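You operate a simulated robot arm through the tools that you are given. There is no shell and no other tool.

You run a simulated robot arm. Do the job below in one go: nothing can be reset, and whatever is moved stays where it is left.

TASK
The roaster has tripped. Uncover it, set 80 C and press reset once it reads under 95 C.
Fine: lay the lid on the bench meanwhile; cover it again at the end.

The check looks at the end state, three seconds after you hand in, the way a careful person would. Anything else that was tipped, shoved, dropped, spilled or broken makes it a failure. Lids that push on must go on centred and level and be pressed home; caps that screw on are set level and turned clockwise until they are tight.

THE ROBOT
A 6-joint arm with a two-finger gripper, fixed in place. Base frame: the origin is at the foot of the arm, x ahead of it, y to its left, z up. Lengths are in m, angles in rad, forces in N, time in s.
With the tool pointing down near the work surface it reaches from about 0.16 to 0.84 m from the base axis. Its first joint turns from -2.897 to 2.897 rad. Payload 1.66 kg.
The TCP is the grasp point between the finger pads, 0.016 m short of the fingertips. In the tool frame z runs along the fingers and y along their closing line. The gripper opens to 0.111 m. The gripper's body begins 0.104 m behind the TCP.
Orientation is that of the tool frame in the base frame, as [roll, pitch, yaw] about the fixed x, y, z axes, in that order (R = Rz(yaw) Ry(pitch) Rx(roll)). With the fingers straight down and closing along the base's y, the tool's x points along the base's -x, its y along +y and its z along -z.

THE INTERFACE
- The arm moves only by the tool move_arm. Its argument "plan" is a list of rows, each an object of numbers (a shift or turn left out is 0, a gripper value left out holds the last): "dx", "dy", "dz": the shift along the base's x, y, z in units of 25 mm (1.0 is 25 mm); "rx", "ry", "rz": the turn, a rotation vector about the base's x, y, z in units of 6 degrees (1.0 is 6 degrees); "hand": the opening, from 0 (shut) to 1 (fully open). In form: [{"dx": .., "dy": .., "dz": .., "rx": .., "ry": .., "rz": .., "hand": ..}, ...]. A call has 1 to 20 rows; each row shifts and turns the commanded pose from where the row before left it. A call with a number of a shift or a turn outside -1 to 1 is refused whole. Each row takes 0.2 s and may step no farther than 0.05 m and 0.15 rad from the row before; otherwise, or with a gripper value out of range, the whole call is refused. A pose out of reach is approached as far as the arm can. The call stops where the force on the tool passes 40 N (or 10 N more than at its start, if that is more) or the arm is blocked; 0.2 s more then pass. The fingers move at their own pace and stop on an object; they squeeze with about 29 N. The grip force told is the motor's: it shows also when the fingers shut on nothing. Time passes only in rows, and 0.2 s behind the last, so rows that do not move let the fingers close. It gives the time, the measured TCP pose, the force on the tool (base axes), the opening and the grip force at its end, in the units of the frame above (readings bear some noise), with the torque about the TCP (base axes, N m) and any sound that the robot's microphone picked up, and new pictures: "show" is both (left out), scene, wrist or none.
- Cameras (640 x 400 px; columns grow to the right, rows downward): "scene" is fixed at [0.0493, 0.6503, 1.6567]; the picture's right is [-0.74, -0.68, 0.00], its down [-0.45, 0.49, -0.74] and it looks along [0.50, -0.55, -0.67] (base axes); focal length 317 px, centre (320, 200). "wrist" rides on the gripper at [0.07, 0.014, -0.143] in the tool frame; the picture's right is [-0.19, 0.98, 0.00], its down [-0.87, -0.17, -0.47] and it looks along [-0.46, -0.09, 0.88] (tool axes); focal length 230 px, centre (320, 200). There is no depth. A picture from a camera that has moved, and an enlarged one, comes with that camera's place and axes in the base frame and with its lens.
- slide_trunk(by): slides the trunk up (or, below 0, down) by that many m; the arm rides with it, the base frame stays. It gives what a move gives, with no picture.
- enlarge(camera, box): a new picture of the part [left, top, right, bottom] of that camera's present view, enlarged. It takes no simulated time.
- sign_off(): hands the job in; it is judged then, once.

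Nothing tells you positions but the pictures and the camera data. Unless the task says otherwise, let go and move clear before handing in.

The tools are called after ">>>" as a command line: name --argument value ..., lists and objects as JSON in quotes. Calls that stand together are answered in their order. move_arm: Moves the arm, as the interface text tells. Its arguments: {"type":"object","properties":{"plan":{"type":"array"},"show":{"type":"string","enum":["both","scene","wrist","none"]}},"required":["plan"]} The other tools are called the same way: slide_trunk (by) slides the trunk up or down; enlarge (camera, box) takes an enlarged picture of a part of a camera's view; sign_off () hands the job in.

At the start:

```text
time_s: 0.0
position: [0.3315, 0.1399, 1.2412]
tcp_rot: [3.141, 0.0, 3.141]
contact_force: [0.6, 0.2, -0.7]
ft_torque: [-0.02, -0.02, 0.01]
width: 0.1109
grasp_force: 0.1
trunk travel left (down, up): [-0.275, 0.315]
```

scene: 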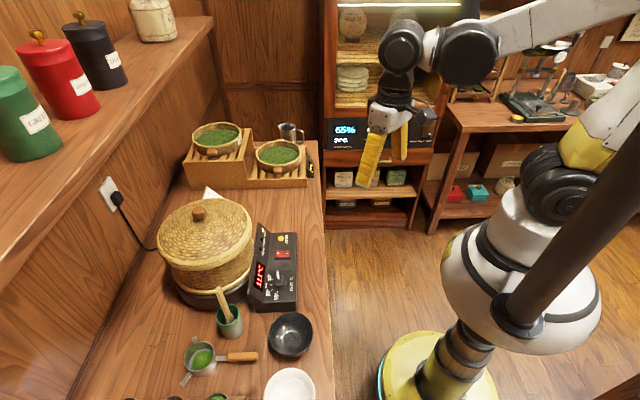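
wrist: 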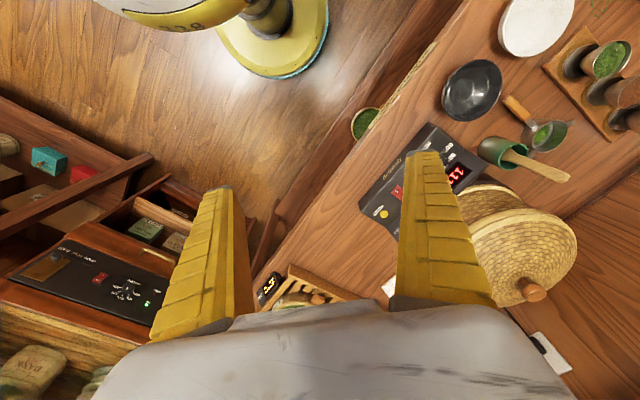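

I see a tea-roaster with a woven lid with a wooden knob, and a control panel beside it with a red display. I'll take enlarged views before moving anything.

>>> enlarge --camera "scene" --box '[140, 180, 320, 320]'

>>> enlarge --camera "scene" --box '[235, 215, 315, 320]'

>>> enlarge --camera "wrist" --box '[340, 100, 600, 320]'

>>> enlarge --camera "scene" --box '[140, 280, 340, 400]'

>>> enlarge --camera "scene" --box '[170, 100, 450, 240]'

```text
2.86 times, centred on (230, 250) of scene
camera zoom: at [0.0493, 0.6503, 1.6567], right [-0.74, -0.68, 0.0], down [-0.45, 0.49, -0.74], along [0.5, -0.55, -0.67], focal length 905 px, centre (577, 57)
```

zoom: 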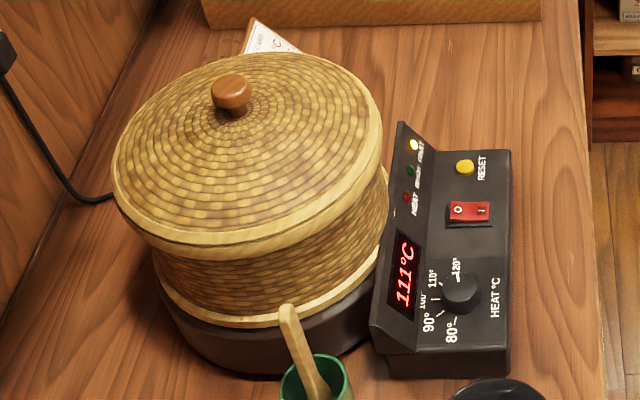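

```text
3.81 times, centred on (275, 268) of scene
camera zoom: at [0.0493, 0.6503, 1.6567], right [-0.74, -0.68, 0.0], down [-0.45, 0.49, -0.74], along [0.5, -0.55, -0.67], focal length 1206 px, centre (491, -57)
```

zoom: 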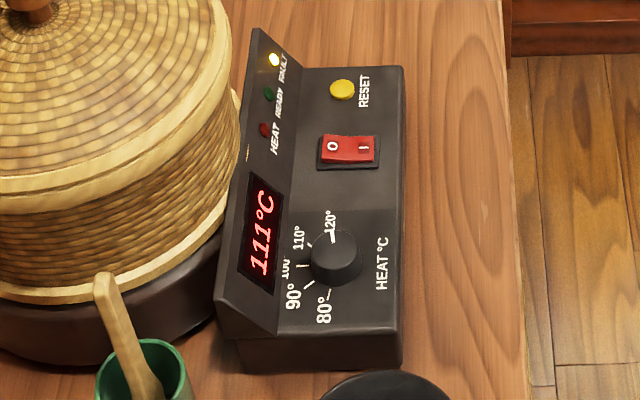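

```text
1.82 times, centred on (470, 210) of wrist
camera zoom: at [0.2623, 0.1538, 1.3851], right [0.19, 0.98, 0.0], down [0.87, -0.17, 0.47], along [0.46, -0.09, -0.88], focal length 418 px, centre (47, 182)
```

zoom: 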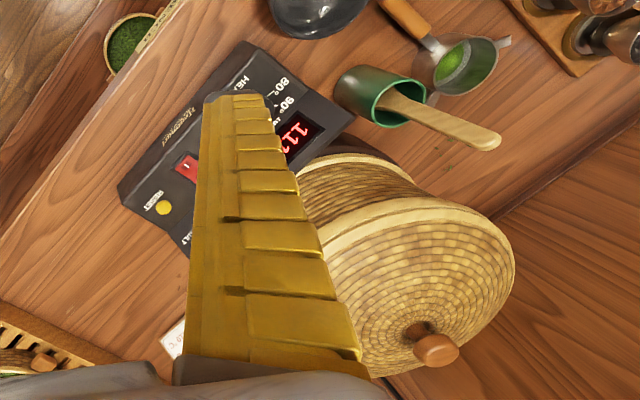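

```text
3.20 times, centred on (240, 340) of scene
camera zoom: at [0.0493, 0.6503, 1.6567], right [-0.74, -0.68, 0.0], down [-0.45, 0.49, -0.74], along [0.5, -0.55, -0.67], focal length 1013 px, centre (576, -248)
```

zoom: 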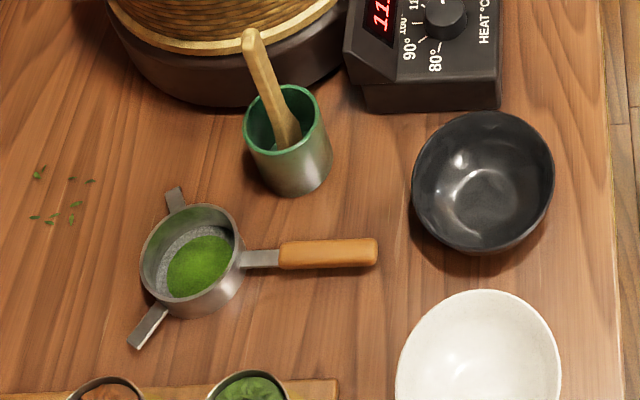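

```text
2.29 times, centred on (310, 170) of scene
camera zoom: at [0.0493, 0.6503, 1.6567], right [-0.74, -0.68, 0.0], down [-0.45, 0.49, -0.74], along [0.5, -0.55, -0.67], focal length 724 px, centre (343, 269)
```

zoom: 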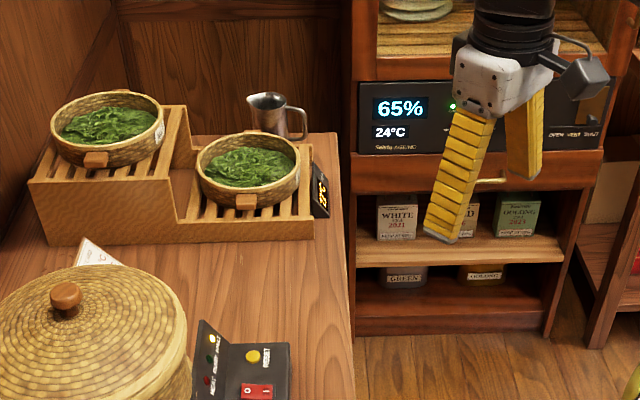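

The lid knob triangulates to about (0.638, 0.441, 1.12), the reset button to (0.58, 0.25, 0.91), and the bench to about z 0.85. The bench runs at about 42° to the base frame. The display reads 111 C with the dial near 120, and there is open bench between the roaster panel and the tea tray stand. I'll move nearer with the gripper aligned to the bench to get better views.

>>> move_arm --plan '[{"dx": 0.6, "dy": 0.4, "rz": 1}, {"dx": 0.6, "dy": 0.4, "rz": 1}, {"dx": 0.6, "dy": 0.4, "rz": 1}, {"dx": 0.6, "dy": 0.4, "rz": 1}, {"dx": 0.6, "dy": 0.4, "rz": 1}, {"dx": 0.6, "dy": 0.4, "rz": 1}, {"dx": 0.6, "dy": 0.4, "rz": 1}]'

```text
time_s: 1.6
position: [0.4386, 0.2108, 1.2416]
tcp_rot: [-3.141, 0.001, -2.406]
contact_force: [0.0, -0.6, 0.5]
ft_torque: [0.0, 0.01, -0.01]
width: 0.1112
grasp_force: 0.0
trunk travel left (down, up): [-0.275, 0.315]
camera wrist: at [0.3782, 0.1746, 1.3844], right [-0.52, 0.86, 0.0], down [0.75, 0.46, 0.47], along [0.4, 0.24, -0.88], focal length 230 px, centre (320, 200)
```

scene: 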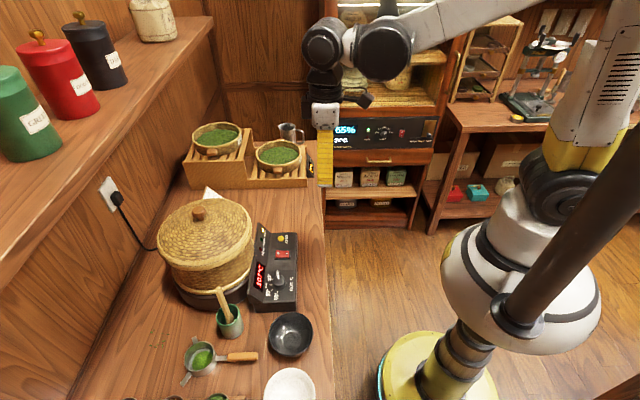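
wrist: 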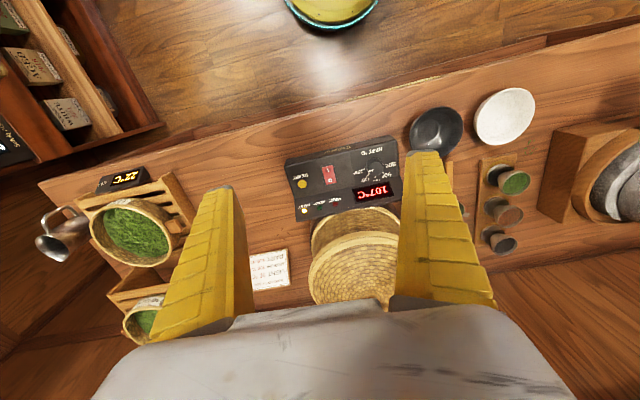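

The reading has already dropped to 107 C. I'll enlarge the card, the panel and the free bench area.

>>> enlarge --camera "wrist" --box '[235, 235, 305, 300]'

>>> enlarge --camera "wrist" --box '[275, 130, 415, 225]'

>>> enlarge --camera "wrist" --box '[100, 120, 420, 320]'

>>> enlarge --camera "scene" --box '[240, 220, 310, 310]'

```text
6.15 times, centred on (270, 268) of wrist
camera zoom: at [0.3782, 0.1746, 1.3844], right [-0.52, 0.86, 0.0], down [0.75, 0.46, 0.47], along [0.4, 0.24, -0.88], focal length 1416 px, centre (628, -215)
```

zoom: 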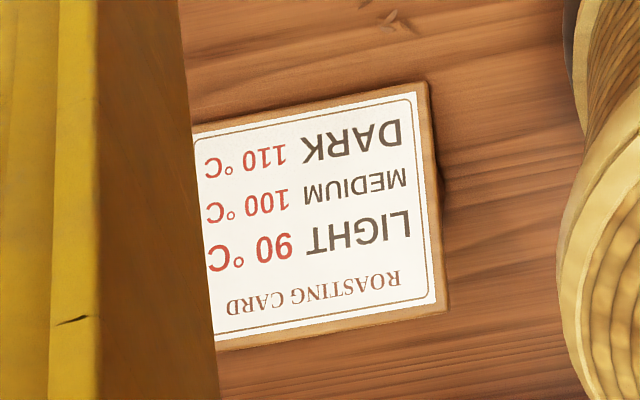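

```text
4.21 times, centred on (345, 178) of wrist
camera zoom: at [0.3782, 0.1746, 1.3844], right [-0.52, 0.86, 0.0], down [0.75, 0.46, 0.47], along [0.4, 0.24, -0.88], focal length 969 px, centre (215, 295)
```

zoom: 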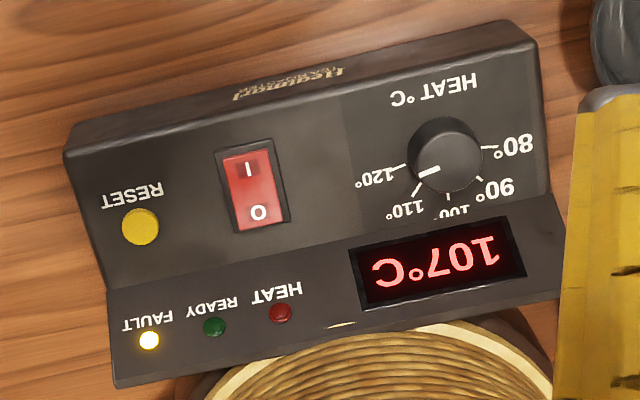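

```text
2.00 times, centred on (260, 220) of wrist
camera zoom: at [0.3782, 0.1746, 1.3844], right [-0.52, 0.86, 0.0], down [0.75, 0.46, 0.47], along [0.4, 0.24, -0.88], focal length 460 px, centre (440, 160)
```

zoom: 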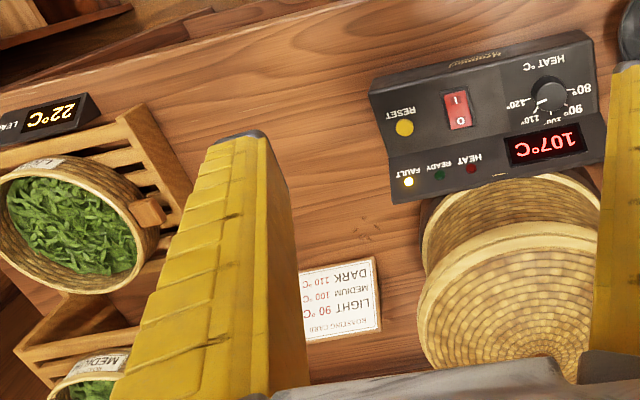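

```text
4.44 times, centred on (275, 265) of scene
camera zoom: at [0.0493, 0.6503, 1.6567], right [-0.74, -0.68, 0.0], down [-0.45, 0.49, -0.74], along [0.5, -0.55, -0.67], focal length 1408 px, centre (520, -89)
```

zoom: 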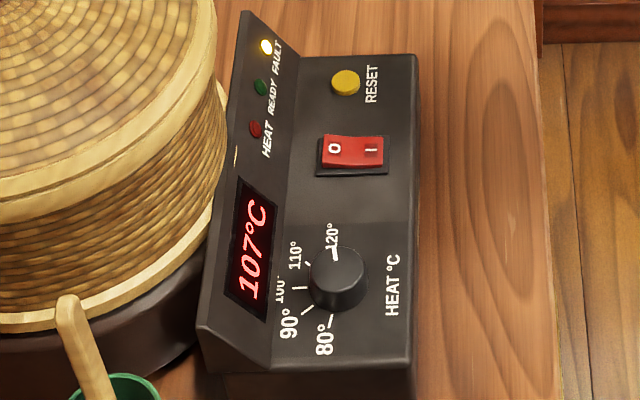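

The dial pointer sits near 110 and the card only lists roast levels; it must not be disturbed. The lid spot will be around (0.715, 0.14), between the panel end and the tray stand. Next I hover above the lid knob.

>>> move_arm --plan '[{"dx": 0.8, "dy": 0.9}, {"dx": 0.8, "dy": 0.9}, {"dx": 0.8, "dy": 0.9}, {"dx": 0.8, "dy": 0.9}, {"dx": 0.8, "dy": 0.9}, {"dx": 0.8, "dy": 0.9}, {"dx": 0.8, "dy": 0.9}, {"dx": 0.8, "dy": 0.9}, {"dx": 0.8, "dy": 0.9}, {"dx": 0.8, "dy": 0.9}]'

```text
time_s: 3.8
position: [0.639, 0.4364, 1.2407]
tcp_rot: [-3.141, -0.001, -2.409]
contact_force: [-1.0, 0.0, -0.5]
ft_torque: [-0.03, -0.01, 0.02]
width: 0.111
grasp_force: 0.0
trunk travel left (down, up): [-0.275, 0.315]
camera wrist: at [0.5787, 0.4007, 1.3844], right [-0.52, 0.86, 0.0], down [0.76, 0.46, 0.47], along [0.4, 0.24, -0.88], focal length 230 px, centre (320, 200)
```

scene: 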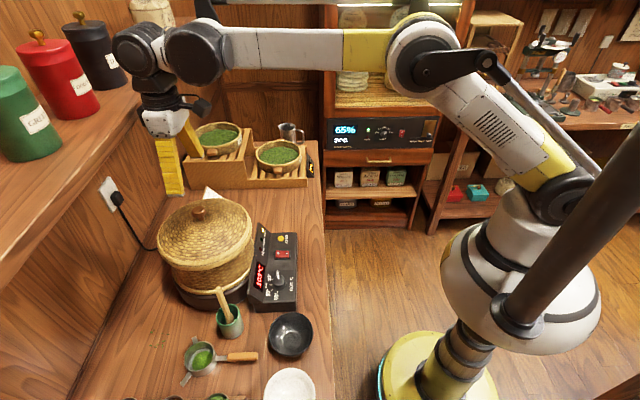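
wrist: 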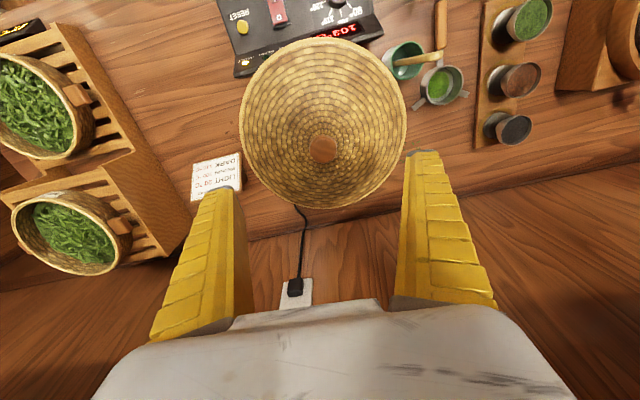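

Now hovering over the lid, and the knob reads as centred at about (0.639, 0.440, 1.117). I'll descend around it with the hand open and check before closing.

>>> move_arm --plan '[{"dy": 0.16, "dz": -0.98}, {"dz": -0.98}, {"dz": -0.98}, {"dz": -0.98}, {"dz": -0.9}, {}]'

>>> enlarge --camera "wrist" --box '[200, 100, 440, 260]'

>>> enlarge --camera "scene" --box '[130, 150, 270, 270]'

```text
time_s: 5.2
position: [0.6355, 0.44, 1.1196]
tcp_rot: [-3.142, 0.0, -2.408]
contact_force: [-0.2, -0.3, 0.1]
ft_torque: [-0.01, 0.0, -0.04]
width: 0.1111
grasp_force: 0.0
trunk travel left (down, up): [-0.275, 0.315]
camera wrist: at [0.5756, 0.4037, 1.2632], right [-0.52, 0.86, 0.0], down [0.76, 0.45, 0.47], along [0.4, 0.24, -0.88], focal length 230 px, centre (320, 200)
```

scene: 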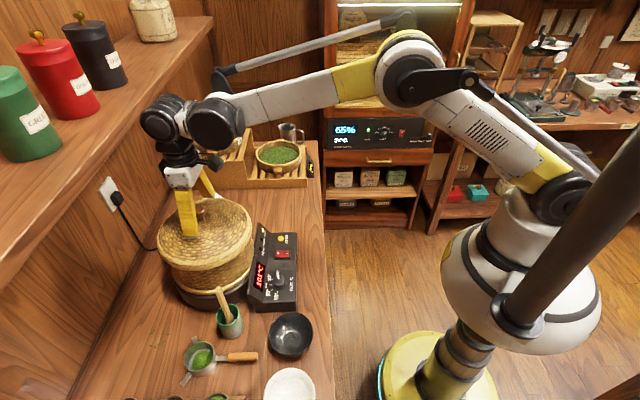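
wrist: 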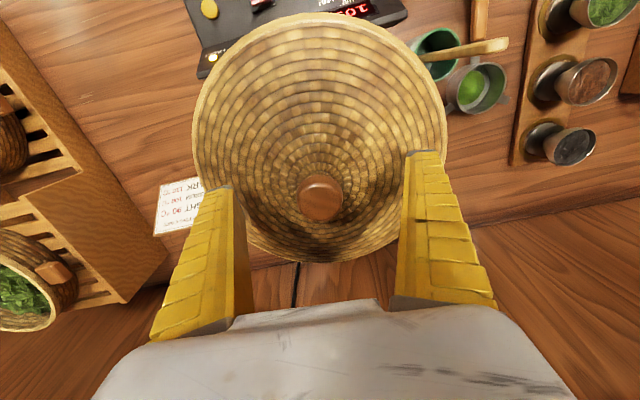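

```text
2.50 times, centred on (320, 180) of wrist
camera zoom: at [0.5756, 0.4037, 1.2632], right [-0.52, 0.86, 0.0], down [0.76, 0.45, 0.47], along [0.4, 0.24, -0.88], focal length 575 px, centre (320, 250)
```

zoom: 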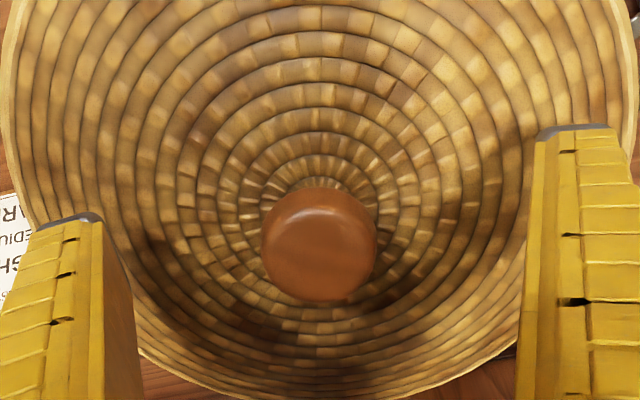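

```text
3.33 times, centred on (200, 210) of scene
camera zoom: at [0.0493, 0.6503, 1.6567], right [-0.74, -0.68, 0.0], down [-0.45, 0.49, -0.74], along [0.5, -0.55, -0.67], focal length 1056 px, centre (720, 167)
```

zoom: 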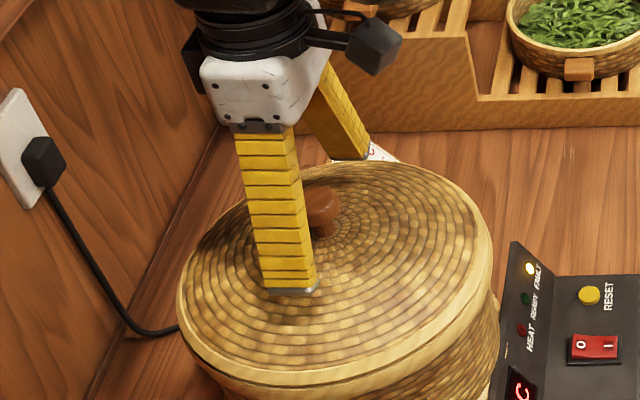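

The knob lies centred between the fingers. I'll make a small correction, lower slightly, close on it and then lift gently.

>>> move_arm --plan '[{"dx": 0.12, "dy": 0.06, "dz": -0.16}, {"hand": 0}, {"hand": 0}, {"hand": 0}, {"hand": 0}]'

>>> enlarge --camera "wrist" --box '[200, 100, 440, 260]'

>>> enlarge --camera "scene" --box '[130, 150, 270, 270]'

```text
time_s: 6.4
position: [0.6377, 0.4405, 1.115]
tcp_rot: [3.141, 0.0, -2.408]
contact_force: [0.1, -1.1, -0.6]
ft_torque: [0.01, -0.01, 0.01]
width: 0.0283
grasp_force: 28.6
trunk travel left (down, up): [-0.275, 0.315]
camera wrist: at [0.5779, 0.4045, 1.2599], right [-0.52, 0.86, 0.0], down [0.76, 0.45, 0.47], along [0.4, 0.24, -0.88], focal length 230 px, centre (320, 200)
```

scene: 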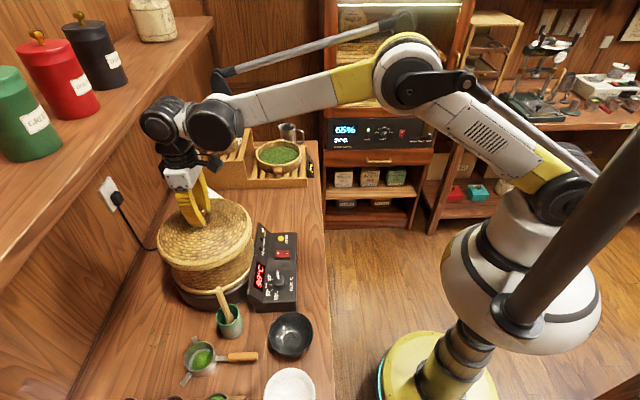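
wrist: 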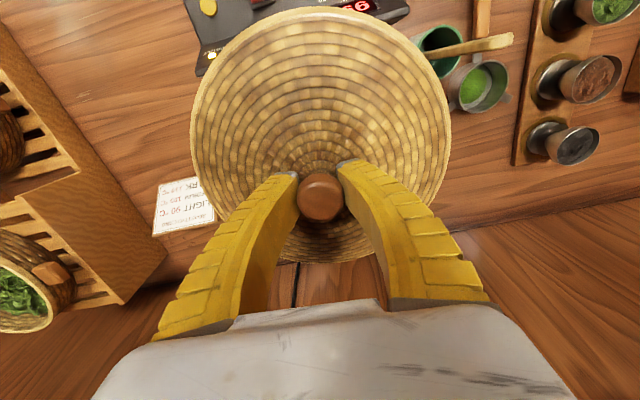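

```text
2.50 times, centred on (320, 180) of wrist
camera zoom: at [0.5779, 0.4045, 1.2599], right [-0.52, 0.86, 0.0], down [0.76, 0.45, 0.47], along [0.4, 0.24, -0.88], focal length 575 px, centre (320, 250)
```

zoom: 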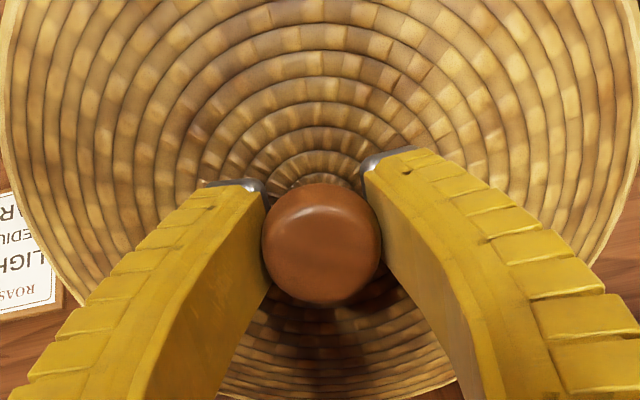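

```text
3.33 times, centred on (200, 210) of scene
camera zoom: at [0.0493, 0.6503, 1.6567], right [-0.74, -0.68, 0.0], down [-0.45, 0.49, -0.74], along [0.5, -0.55, -0.67], focal length 1056 px, centre (720, 167)
```

zoom: 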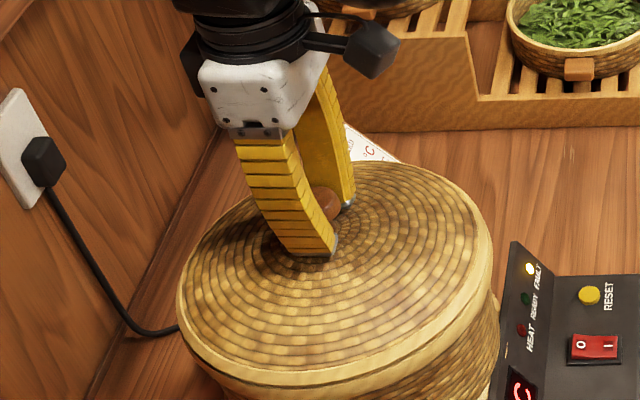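

The fingers hold the knob at 28 mm with 29 N. I note the seated grasp pose as (0.6377, 0.4405, 1.115), and now lift straight up.

>>> move_arm --plan '[{"dz": 0.3}, {"dz": 0.5}, {"dz": 0.7}, {"dz": 0.8}, {"dz": 0.8}, {"dz": 0.8}]'

>>> enlarge --camera "scene" --box '[120, 130, 320, 320]'

```text
time_s: 7.8
position: [0.6389, 0.4431, 1.2155]
tcp_rot: [-3.142, -0.001, -2.408]
contact_force: [0.5, 0.2, -1.5]
ft_torque: [0.01, 0.05, 0.02]
width: 0.0287
grasp_force: 28.5
trunk travel left (down, up): [-0.275, 0.315]
camera wrist: at [0.5794, 0.4063, 1.359], right [-0.52, 0.86, 0.0], down [0.76, 0.45, 0.47], along [0.4, 0.24, -0.88], focal length 230 px, centre (320, 200)
```

scene: 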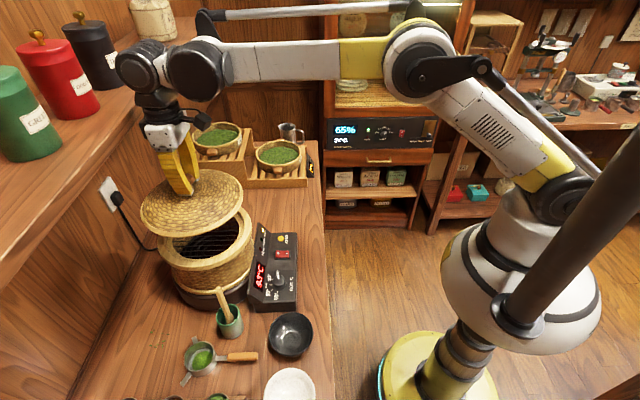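
wrist: 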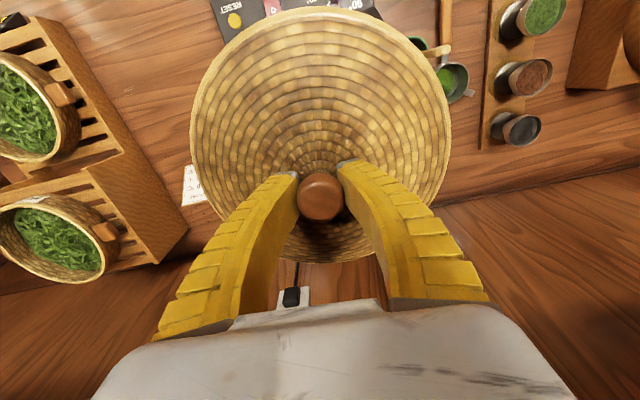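

```text
2.11 times, centred on (220, 225) of scene
camera zoom: at [0.0493, 0.6503, 1.6567], right [-0.74, -0.68, 0.0], down [-0.45, 0.49, -0.74], along [0.5, -0.55, -0.67], focal length 667 px, centre (530, 147)
```

zoom: 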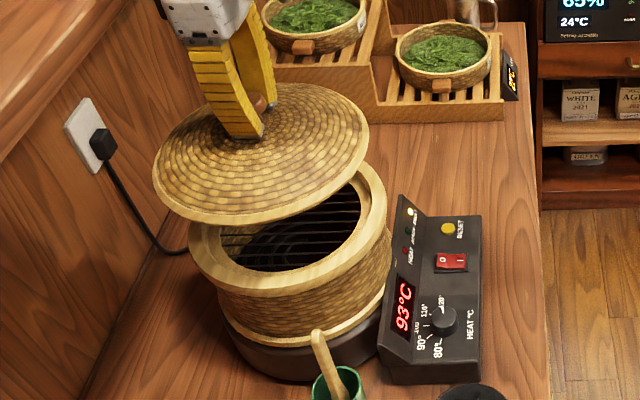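

The lid is off and held level, and the display reads 93 C. I'll carry it across to above the clear bench spot near (0.713, 0.143).

>>> move_arm --plan '[{"dx": 0.12, "dy": -0.5}, {"dx": 0.24, "dy": -0.9}, {"dx": 0.25, "dy": -1}, {"dx": 0.25, "dy": -1}, {"dx": 0.25, "dy": -1}, {"dx": 0.25, "dy": -1}, {"dx": 0.25, "dy": -1}, {"dx": 0.25, "dy": -1}, {"dx": 0.25, "dy": -1}, {"dx": 0.25, "dy": -1}, {"dx": 0.25, "dy": -1}, {"dx": 0.24, "dy": -0.9}, {"dx": 0.12, "dy": -0.7}, {}]'

>>> enlarge --camera "scene" --box '[140, 90, 360, 290]'

```text
time_s: 10.8
position: [0.7153, 0.141, 1.2151]
tcp_rot: [3.14, 0.001, -2.408]
contact_force: [-0.4, 0.0, -2.2]
ft_torque: [0.02, -0.03, 0.04]
width: 0.0285
grasp_force: 29.2
trunk travel left (down, up): [-0.275, 0.315]
camera wrist: at [0.6547, 0.104, 1.359], right [-0.52, 0.86, 0.0], down [0.76, 0.45, 0.47], along [0.4, 0.24, -0.88], focal length 230 px, centre (320, 200)
```

scene: 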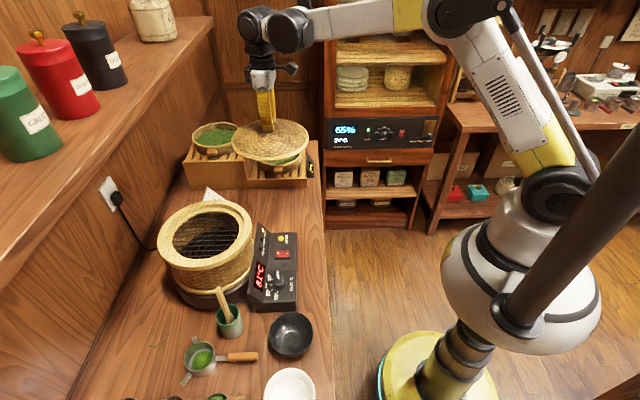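
wrist: 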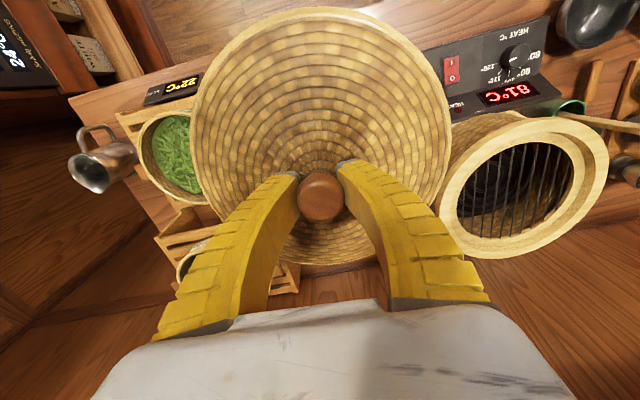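

```text
2.00 times, centred on (250, 190) of scene
camera zoom: at [0.0493, 0.6503, 1.6567], right [-0.74, -0.68, 0.0], down [-0.45, 0.49, -0.74], along [0.5, -0.55, -0.67], focal length 633 px, centre (460, 220)
```

zoom: 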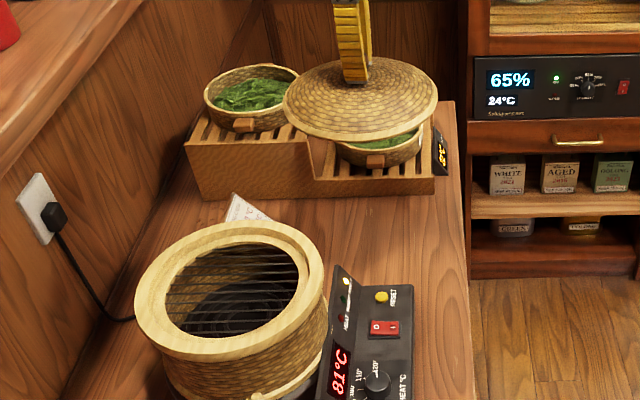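

The lid now hangs over its spot. I'll lower it partway and check clearance to the panel, card and tray stand.

>>> move_arm --plan '[{"dz": -0.6}, {"dz": -1}, {"dz": -1}, {"dz": -1}, {"dz": -1}, {"dz": -1}, {"dz": -1}, {"dz": -1}, {"dz": -0.6}, {}]'

>>> enlarge --camera "scene" --box '[180, 110, 340, 260]'

>>> enlarge --camera "wrist" --box '[100, 0, 540, 275]'

```text
time_s: 13.0
position: [0.7118, 0.1424, 1.0088]
tcp_rot: [3.141, -0.001, -2.407]
contact_force: [0.4, -0.3, -1.5]
ft_torque: [-0.02, 0.01, 0.01]
width: 0.0287
grasp_force: 29.1
trunk travel left (down, up): [-0.275, 0.315]
camera wrist: at [0.6519, 0.1046, 1.1521], right [-0.52, 0.86, 0.0], down [0.76, 0.45, 0.47], along [0.4, 0.24, -0.88], focal length 230 px, centre (320, 200)
```

scene: 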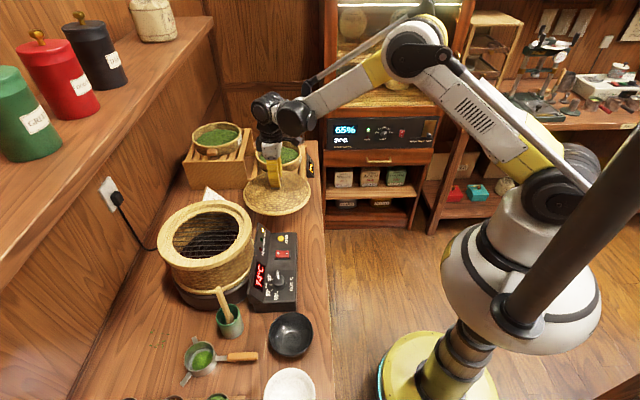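
wrist: 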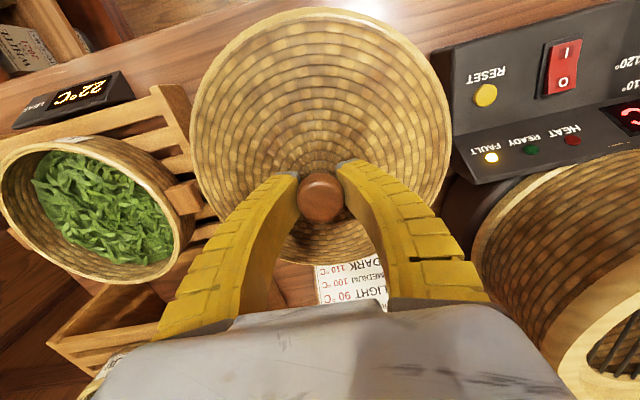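

```text
2.67 times, centred on (260, 185) of scene
camera zoom: at [0.0493, 0.6503, 1.6567], right [-0.74, -0.68, 0.0], down [-0.45, 0.49, -0.74], along [0.5, -0.55, -0.67], focal length 844 px, centre (480, 240)
```

zoom: 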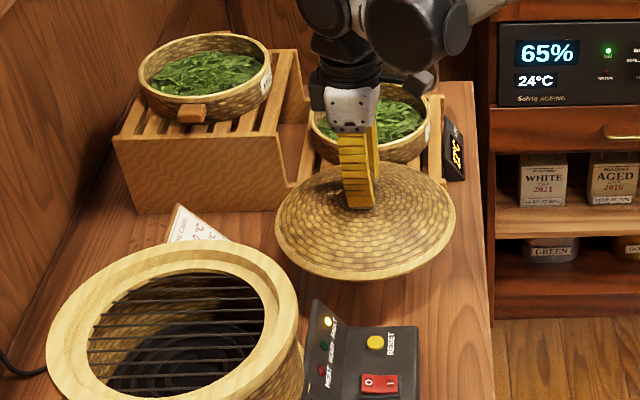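

```text
1.45 times, centred on (320, 138) of wrist
camera zoom: at [0.6519, 0.1046, 1.1521], right [-0.52, 0.86, 0.0], down [0.76, 0.45, 0.47], along [0.4, 0.24, -0.88], focal length 335 px, centre (320, 291)
```

zoom: 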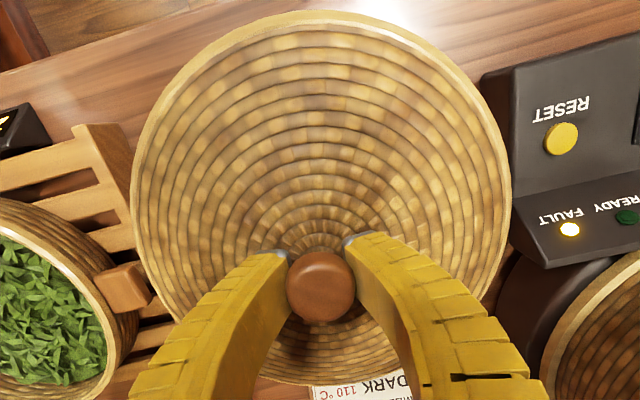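

Clearances look fine: about 1.5 cm at the panel and stand, and more at the card and bench edge. The lid's rim is still about 9–10 cm above the bench, so I'll lower most of that and then feel for contact.

>>> move_arm --plan '[{"dz": -0.6}, {"dz": -0.8}, {"dz": -0.8}, {"dz": -0.5}, {"dz": -0.3}, {"dz": -0.15}, {"dz": -0.15}, {"dz": -0.15}, {}]'

>>> enlarge --camera "scene" --box '[180, 110, 340, 260]'

```text
time_s: 15.0
position: [0.7143, 0.1405, 0.9231]
tcp_rot: [-3.142, 0.001, -2.408]
contact_force: [0.4, 0.9, -1.7]
ft_torque: [0.01, 0.01, 0.01]
width: 0.0287
grasp_force: 28.8
trunk travel left (down, up): [-0.275, 0.315]
camera wrist: at [0.6542, 0.1045, 1.0667], right [-0.52, 0.86, 0.0], down [0.76, 0.45, 0.47], along [0.4, 0.24, -0.88], focal length 230 px, centre (320, 200)
```

scene: 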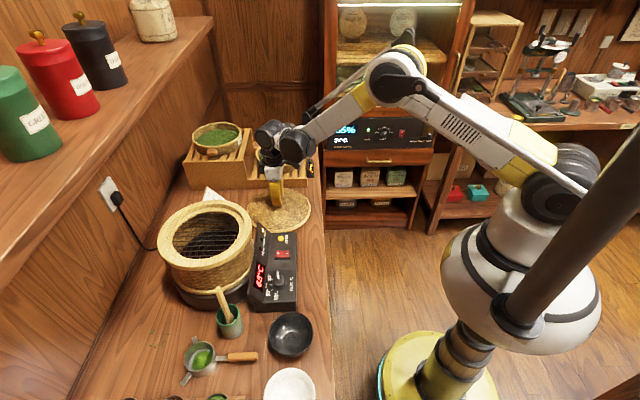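
wrist: 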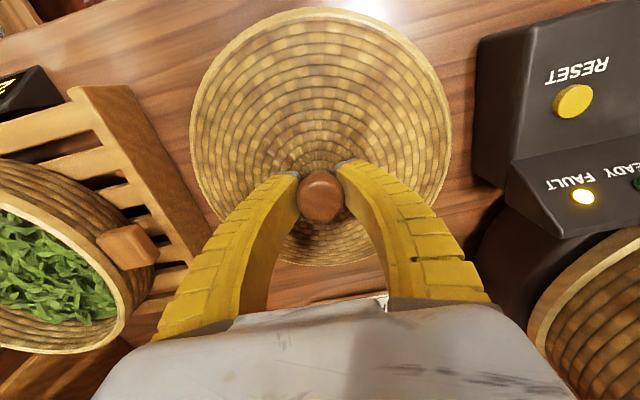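

```text
2.67 times, centred on (260, 185) of scene
camera zoom: at [0.0493, 0.6503, 1.6567], right [-0.74, -0.68, 0.0], down [-0.45, 0.49, -0.74], along [0.5, -0.55, -0.67], focal length 844 px, centre (480, 240)
```

zoom: 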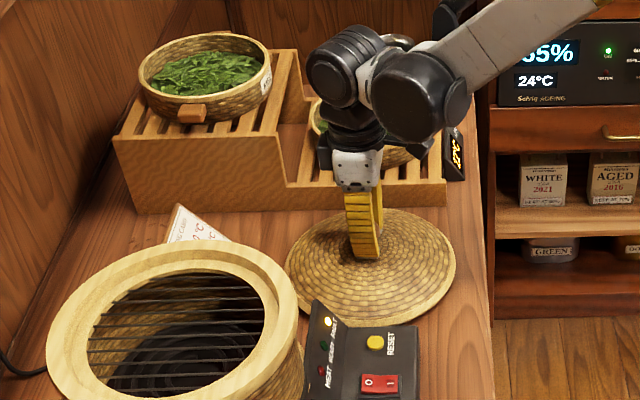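

No contact yet, and the gaps on both sides are visible. I'll keep lowering in small steps.

>>> move_arm --plan '[{"dz": -0.12}, {"dz": -0.12}, {"dz": -0.12}, {"dz": -0.12}]' --show "none"

```text
time_s: 16.0
position: [0.7139, 0.1396, 0.911]
tcp_rot: [3.142, 0.001, -2.41]
contact_force: [1.0, 0.9, 1.2]
ft_torque: [-0.21, 0.18, 0.01]
width: 0.0289
grasp_force: 29.4
trunk travel left (down, up): [-0.275, 0.315]
```

>>> move_arm --plan '[{"dz": -0.06}, {"dz": -0.06}, {}]'

>>> enlarge --camera "scene" --box '[200, 150, 340, 260]'

```text
time_s: 16.8
position: [0.7137, 0.1384, 0.9075]
tcp_rot: [-3.141, -0.001, -2.41]
contact_force: [0.6, 0.7, 2.0]
ft_torque: [-0.17, 0.17, 0.01]
width: 0.0285
grasp_force: 28.8
trunk travel left (down, up): [-0.275, 0.315]
camera wrist: at [0.6525, 0.1029, 1.0518], right [-0.52, 0.86, 0.0], down [0.76, 0.45, 0.47], along [0.4, 0.24, -0.88], focal length 230 px, centre (320, 200)
```

scene: 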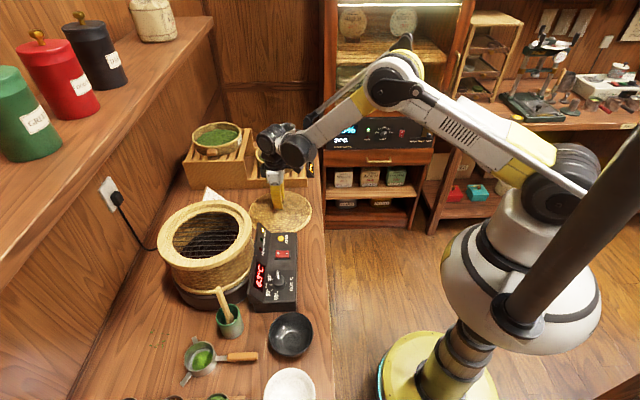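
wrist: 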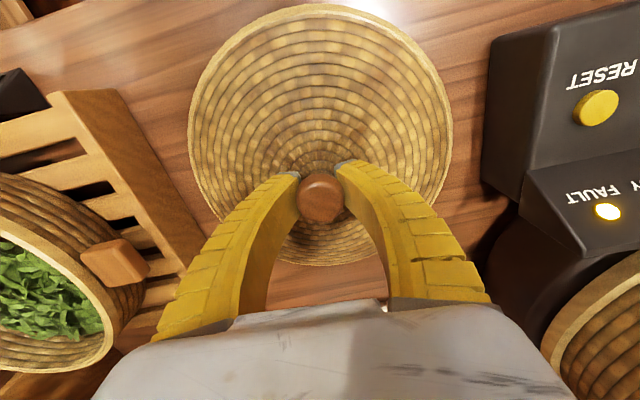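

```text
3.64 times, centred on (270, 205) of scene
camera zoom: at [0.0493, 0.6503, 1.6567], right [-0.74, -0.68, 0.0], down [-0.45, 0.49, -0.74], along [0.5, -0.55, -0.67], focal length 1152 px, centre (502, 182)
```

zoom: 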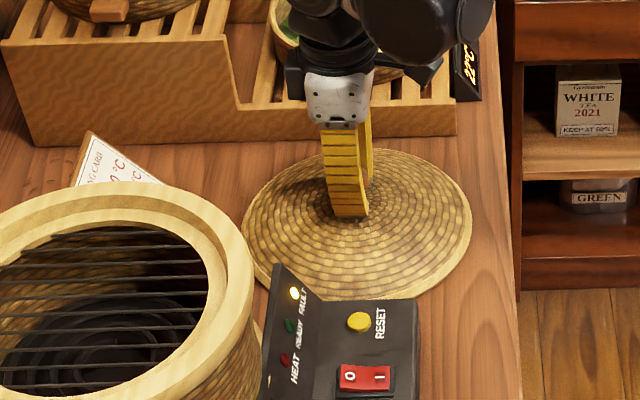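

>>> move_arm --plan '[{"dz": -0.06}, {"dz": -0.06}, {}]' --show "none"

```text
time_s: 17.6
position: [0.7133, 0.1395, 0.9036]
tcp_rot: [-3.141, 0.0, -2.408]
contact_force: [0.6, 0.4, -1.6]
ft_torque: [0.0, -0.05, 0.0]
width: 0.0275
grasp_force: 29.1
trunk travel left (down, up): [-0.275, 0.315]
```

>>> move_arm --plan '[{}]'

>>> enlarge --camera "scene" --box '[200, 150, 340, 260]'

>>> enlarge --camera "wrist" --box '[160, 0, 480, 280]'

```text
time_s: 18.0
position: [0.7127, 0.1395, 0.9052]
tcp_rot: [-3.141, -0.001, -2.41]
contact_force: [0.6, -0.3, -1.7]
ft_torque: [-0.02, -0.01, 0.02]
width: 0.0276
grasp_force: 28.9
trunk travel left (down, up): [-0.275, 0.315]
camera wrist: at [0.653, 0.1032, 1.0486], right [-0.52, 0.86, 0.0], down [0.76, 0.45, 0.47], along [0.4, 0.24, -0.88], focal length 230 px, centre (320, 200)
```

scene: 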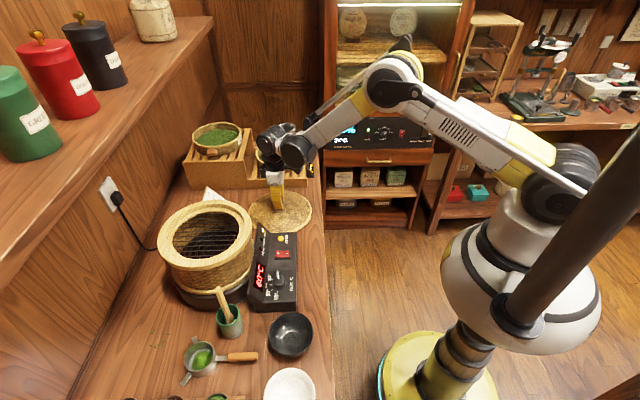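
wrist: 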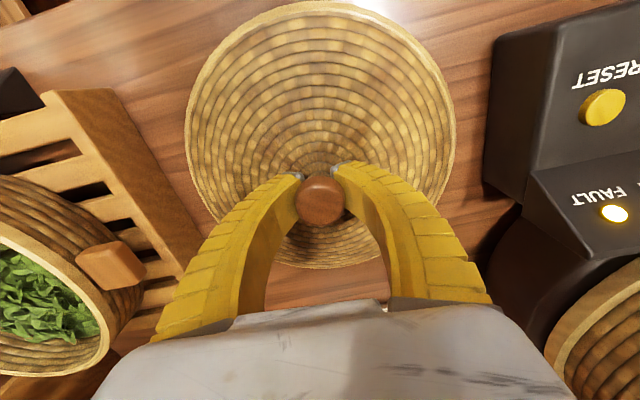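

```text
3.64 times, centred on (270, 205) of scene
camera zoom: at [0.0493, 0.6503, 1.6567], right [-0.74, -0.68, 0.0], down [-0.45, 0.49, -0.74], along [0.5, -0.55, -0.67], focal length 1152 px, centre (502, 182)
```

zoom: 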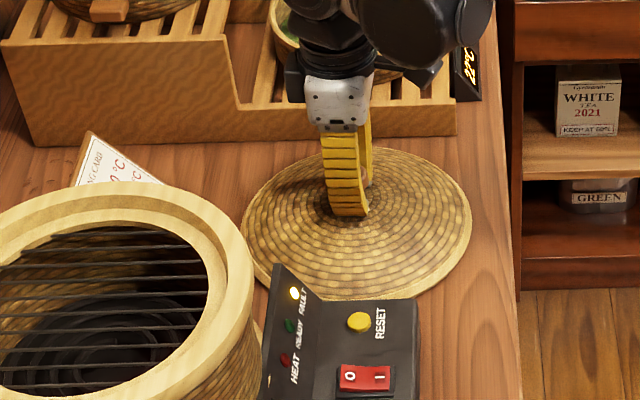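

```text
1.43 times, centred on (320, 140) of wrist
camera zoom: at [0.653, 0.1032, 1.0486], right [-0.52, 0.86, 0.0], down [0.76, 0.45, 0.47], along [0.4, 0.24, -0.88], focal length 329 px, centre (320, 286)
```

zoom: 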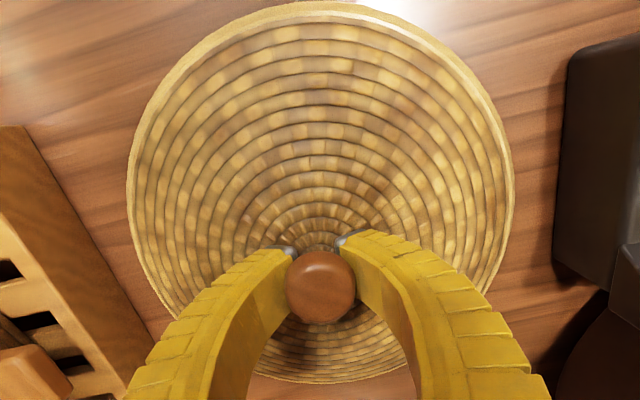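

The lid seems to have shifted a few millimetres in the grip on touching the bench. I'll lower another few millimetres to confirm that it rests.

>>> move_arm --plan '[{"dz": -0.08}, {"dz": -0.08}, {}]'

>>> enlarge --camera "scene" --box '[240, 180, 320, 250]'

```text
time_s: 18.8
position: [0.7122, 0.1405, 0.9005]
tcp_rot: [3.141, 0.003, -2.408]
contact_force: [7.1, 0.9, 15.2]
ft_torque: [-0.08, 0.1, 0.05]
width: 0.0276
grasp_force: 29.1
trunk travel left (down, up): [-0.275, 0.315]
camera wrist: at [0.6521, 0.1035, 1.0449], right [-0.52, 0.86, 0.0], down [0.75, 0.45, 0.47], along [0.41, 0.24, -0.88], focal length 230 px, centre (320, 200)
```

scene: 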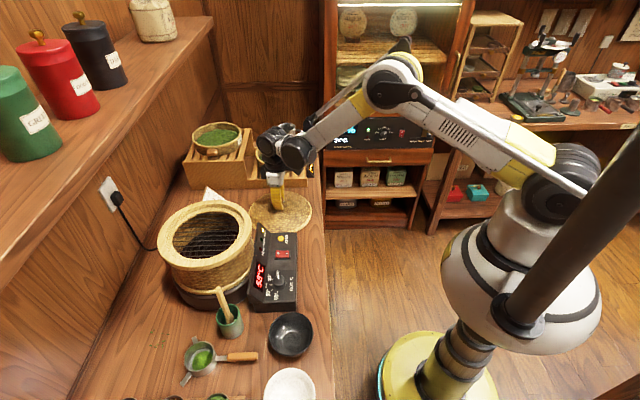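
wrist: 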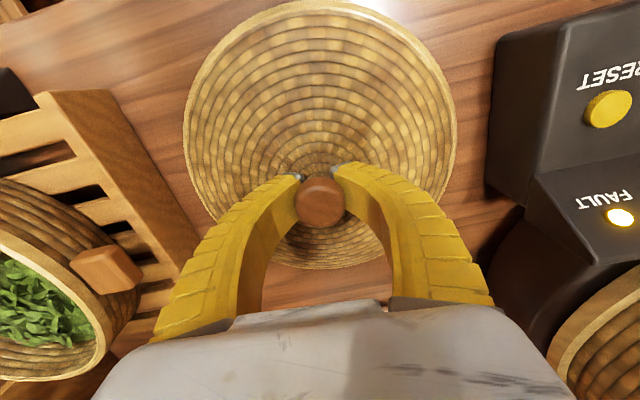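

```text
5.71 times, centred on (280, 215) of scene
camera zoom: at [0.0493, 0.6503, 1.6567], right [-0.74, -0.68, 0.0], down [-0.45, 0.49, -0.74], along [0.5, -0.55, -0.67], focal length 1810 px, centre (549, 114)
```

zoom: 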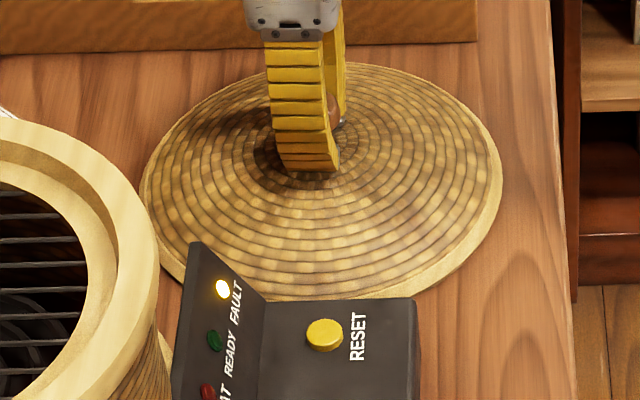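

The lid is firmly on the bench (15 N of reaction). I'll ease off, open, and rise straight up.

>>> move_arm --plan '[{"dz": 0.08}, {"hand": 0.5}, {"hand": 0.5}, {"dz": 0.4}, {"dz": 0.8}, {"dz": 1}, {"dz": 1}, {"dz": 1}, {"dz": 1}]'

>>> enlarge --camera "scene" --box '[200, 150, 340, 260]'

```text
time_s: 20.8
position: [0.7135, 0.1374, 1.0334]
tcp_rot: [3.141, -0.001, -2.409]
contact_force: [-0.4, -0.2, 0.0]
ft_torque: [0.02, 0.02, 0.05]
width: 0.0575
grasp_force: 2.1
trunk travel left (down, up): [-0.275, 0.315]
camera wrist: at [0.6533, 0.1018, 1.1778], right [-0.52, 0.86, 0.0], down [0.76, 0.45, 0.47], along [0.4, 0.24, -0.88], focal length 230 px, centre (320, 200)
```

scene: 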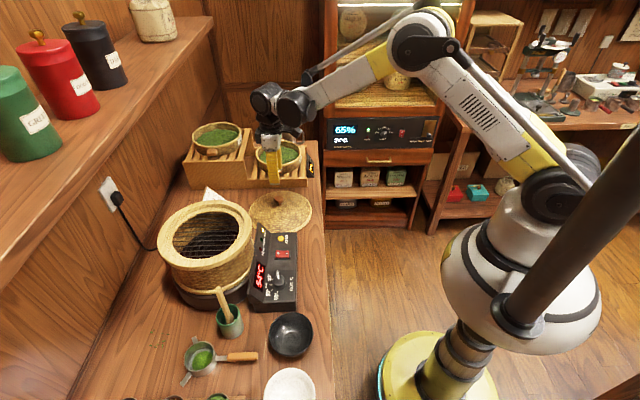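
wrist: 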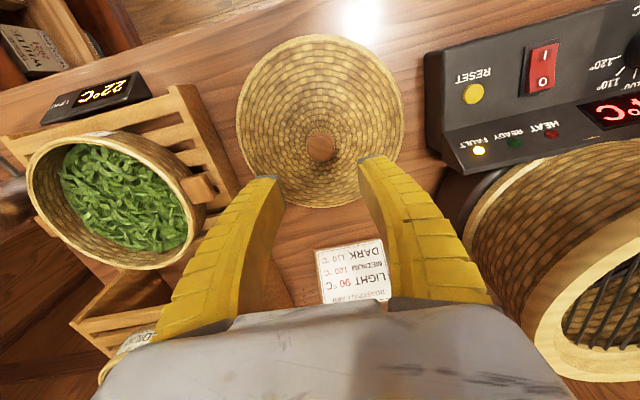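

```text
3.64 times, centred on (270, 205) of scene
camera zoom: at [0.0493, 0.6503, 1.6567], right [-0.74, -0.68, 0.0], down [-0.45, 0.49, -0.74], along [0.5, -0.55, -0.67], focal length 1152 px, centre (502, 182)
```

zoom: 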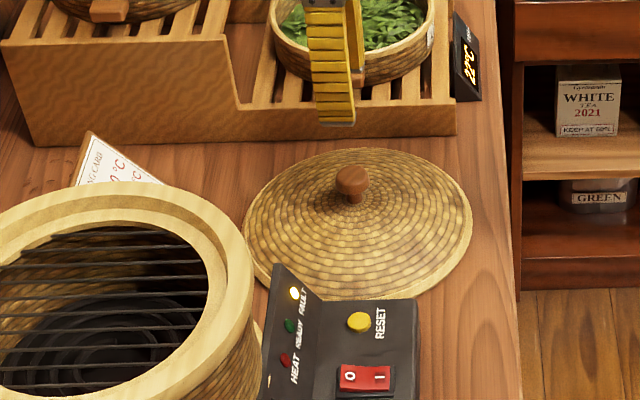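

The lid rests cleanly on the bench with clear gaps all round, and the display reads 54 C. Next I go above the dial, at about (0.459, 0.365), to read the scale and pointer from overhead.

>>> move_arm --plan '[{"dz": 1}, {"dz": 1}, {"dz": 1}, {"dz": 0.6, "dx": -0.4, "dy": 0.35}, {"dx": -0.9, "dy": 0.8}, {"dx": -0.95, "dy": 0.85}, {"dx": -0.95, "dy": 0.85}, {"dx": -0.95, "dy": 0.85}, {"dx": -0.95, "dy": 0.85}, {"dx": -0.95, "dy": 0.85}, {"dx": -0.95, "dy": 0.85}, {"dx": -0.95, "dy": 0.85}, {"dx": -0.95, "dy": 0.85}, {"dx": -0.95, "dy": 0.85}, {"dx": -0.7, "dy": 0.6, "hand": 0.7}, {"dx": -0.6, "dy": 0.5}]'

>>> enlarge --camera "wrist" --box '[220, 80, 420, 220]'

```text
time_s: 24.2
position: [0.4303, 0.3902, 1.1239]
tcp_rot: [3.14, 0.001, -2.408]
contact_force: [0.0, 0.2, -0.8]
ft_torque: [0.01, -0.04, -0.01]
width: 0.0791
grasp_force: 1.4
trunk travel left (down, up): [-0.275, 0.315]
camera wrist: at [0.3702, 0.3543, 1.268], right [-0.52, 0.86, 0.0], down [0.76, 0.45, 0.47], along [0.4, 0.24, -0.88], focal length 230 px, centre (320, 200)
```

scene: 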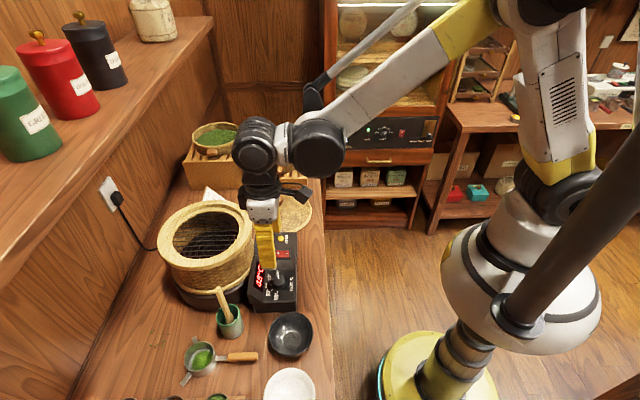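
wrist: 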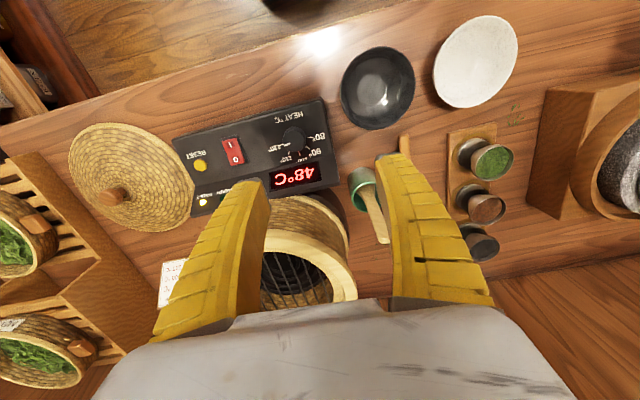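

```text
2.86 times, centred on (320, 150) of wrist
camera zoom: at [0.3702, 0.3543, 1.268], right [-0.52, 0.86, 0.0], down [0.76, 0.45, 0.47], along [0.4, 0.24, -0.88], focal length 657 px, centre (320, 343)
```

zoom: 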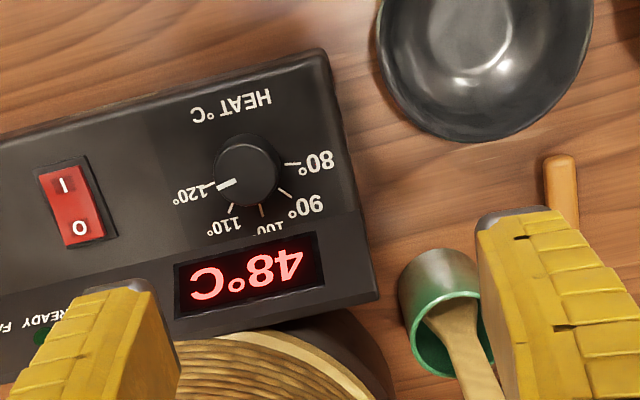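

The pointer appears to point at 120, with ticks fanning round to 80. I'll zoom in further for exact angles.

>>> enlarge --camera "wrist" --box '[265, 115, 345, 170]'

>>> enlarge --camera "scene" --box '[245, 225, 305, 315]'

```text
7.27 times, centred on (305, 142) of wrist
camera zoom: at [0.3702, 0.3543, 1.268], right [-0.52, 0.86, 0.0], down [0.76, 0.45, 0.47], along [0.4, 0.24, -0.88], focal length 1673 px, centre (429, 618)
```

zoom: 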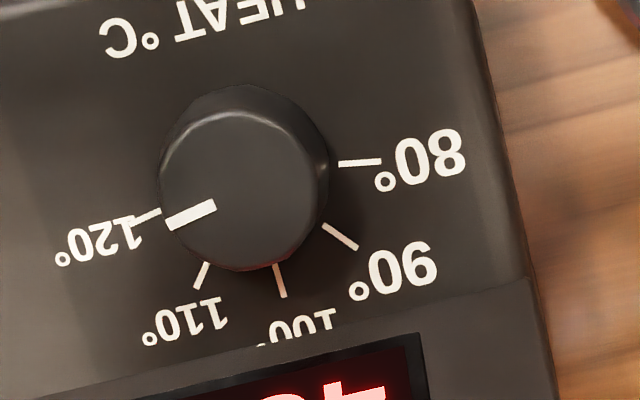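

```text
4.44 times, centred on (275, 270) of scene
camera zoom: at [0.0493, 0.6503, 1.6567], right [-0.74, -0.68, 0.0], down [-0.45, 0.49, -0.74], along [0.5, -0.55, -0.67], focal length 1408 px, centre (520, -111)
```

zoom: 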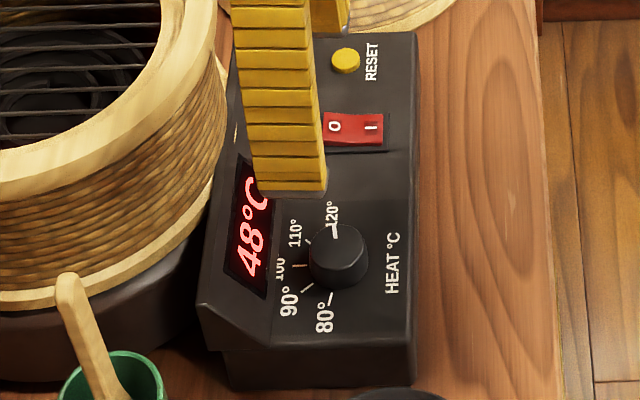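

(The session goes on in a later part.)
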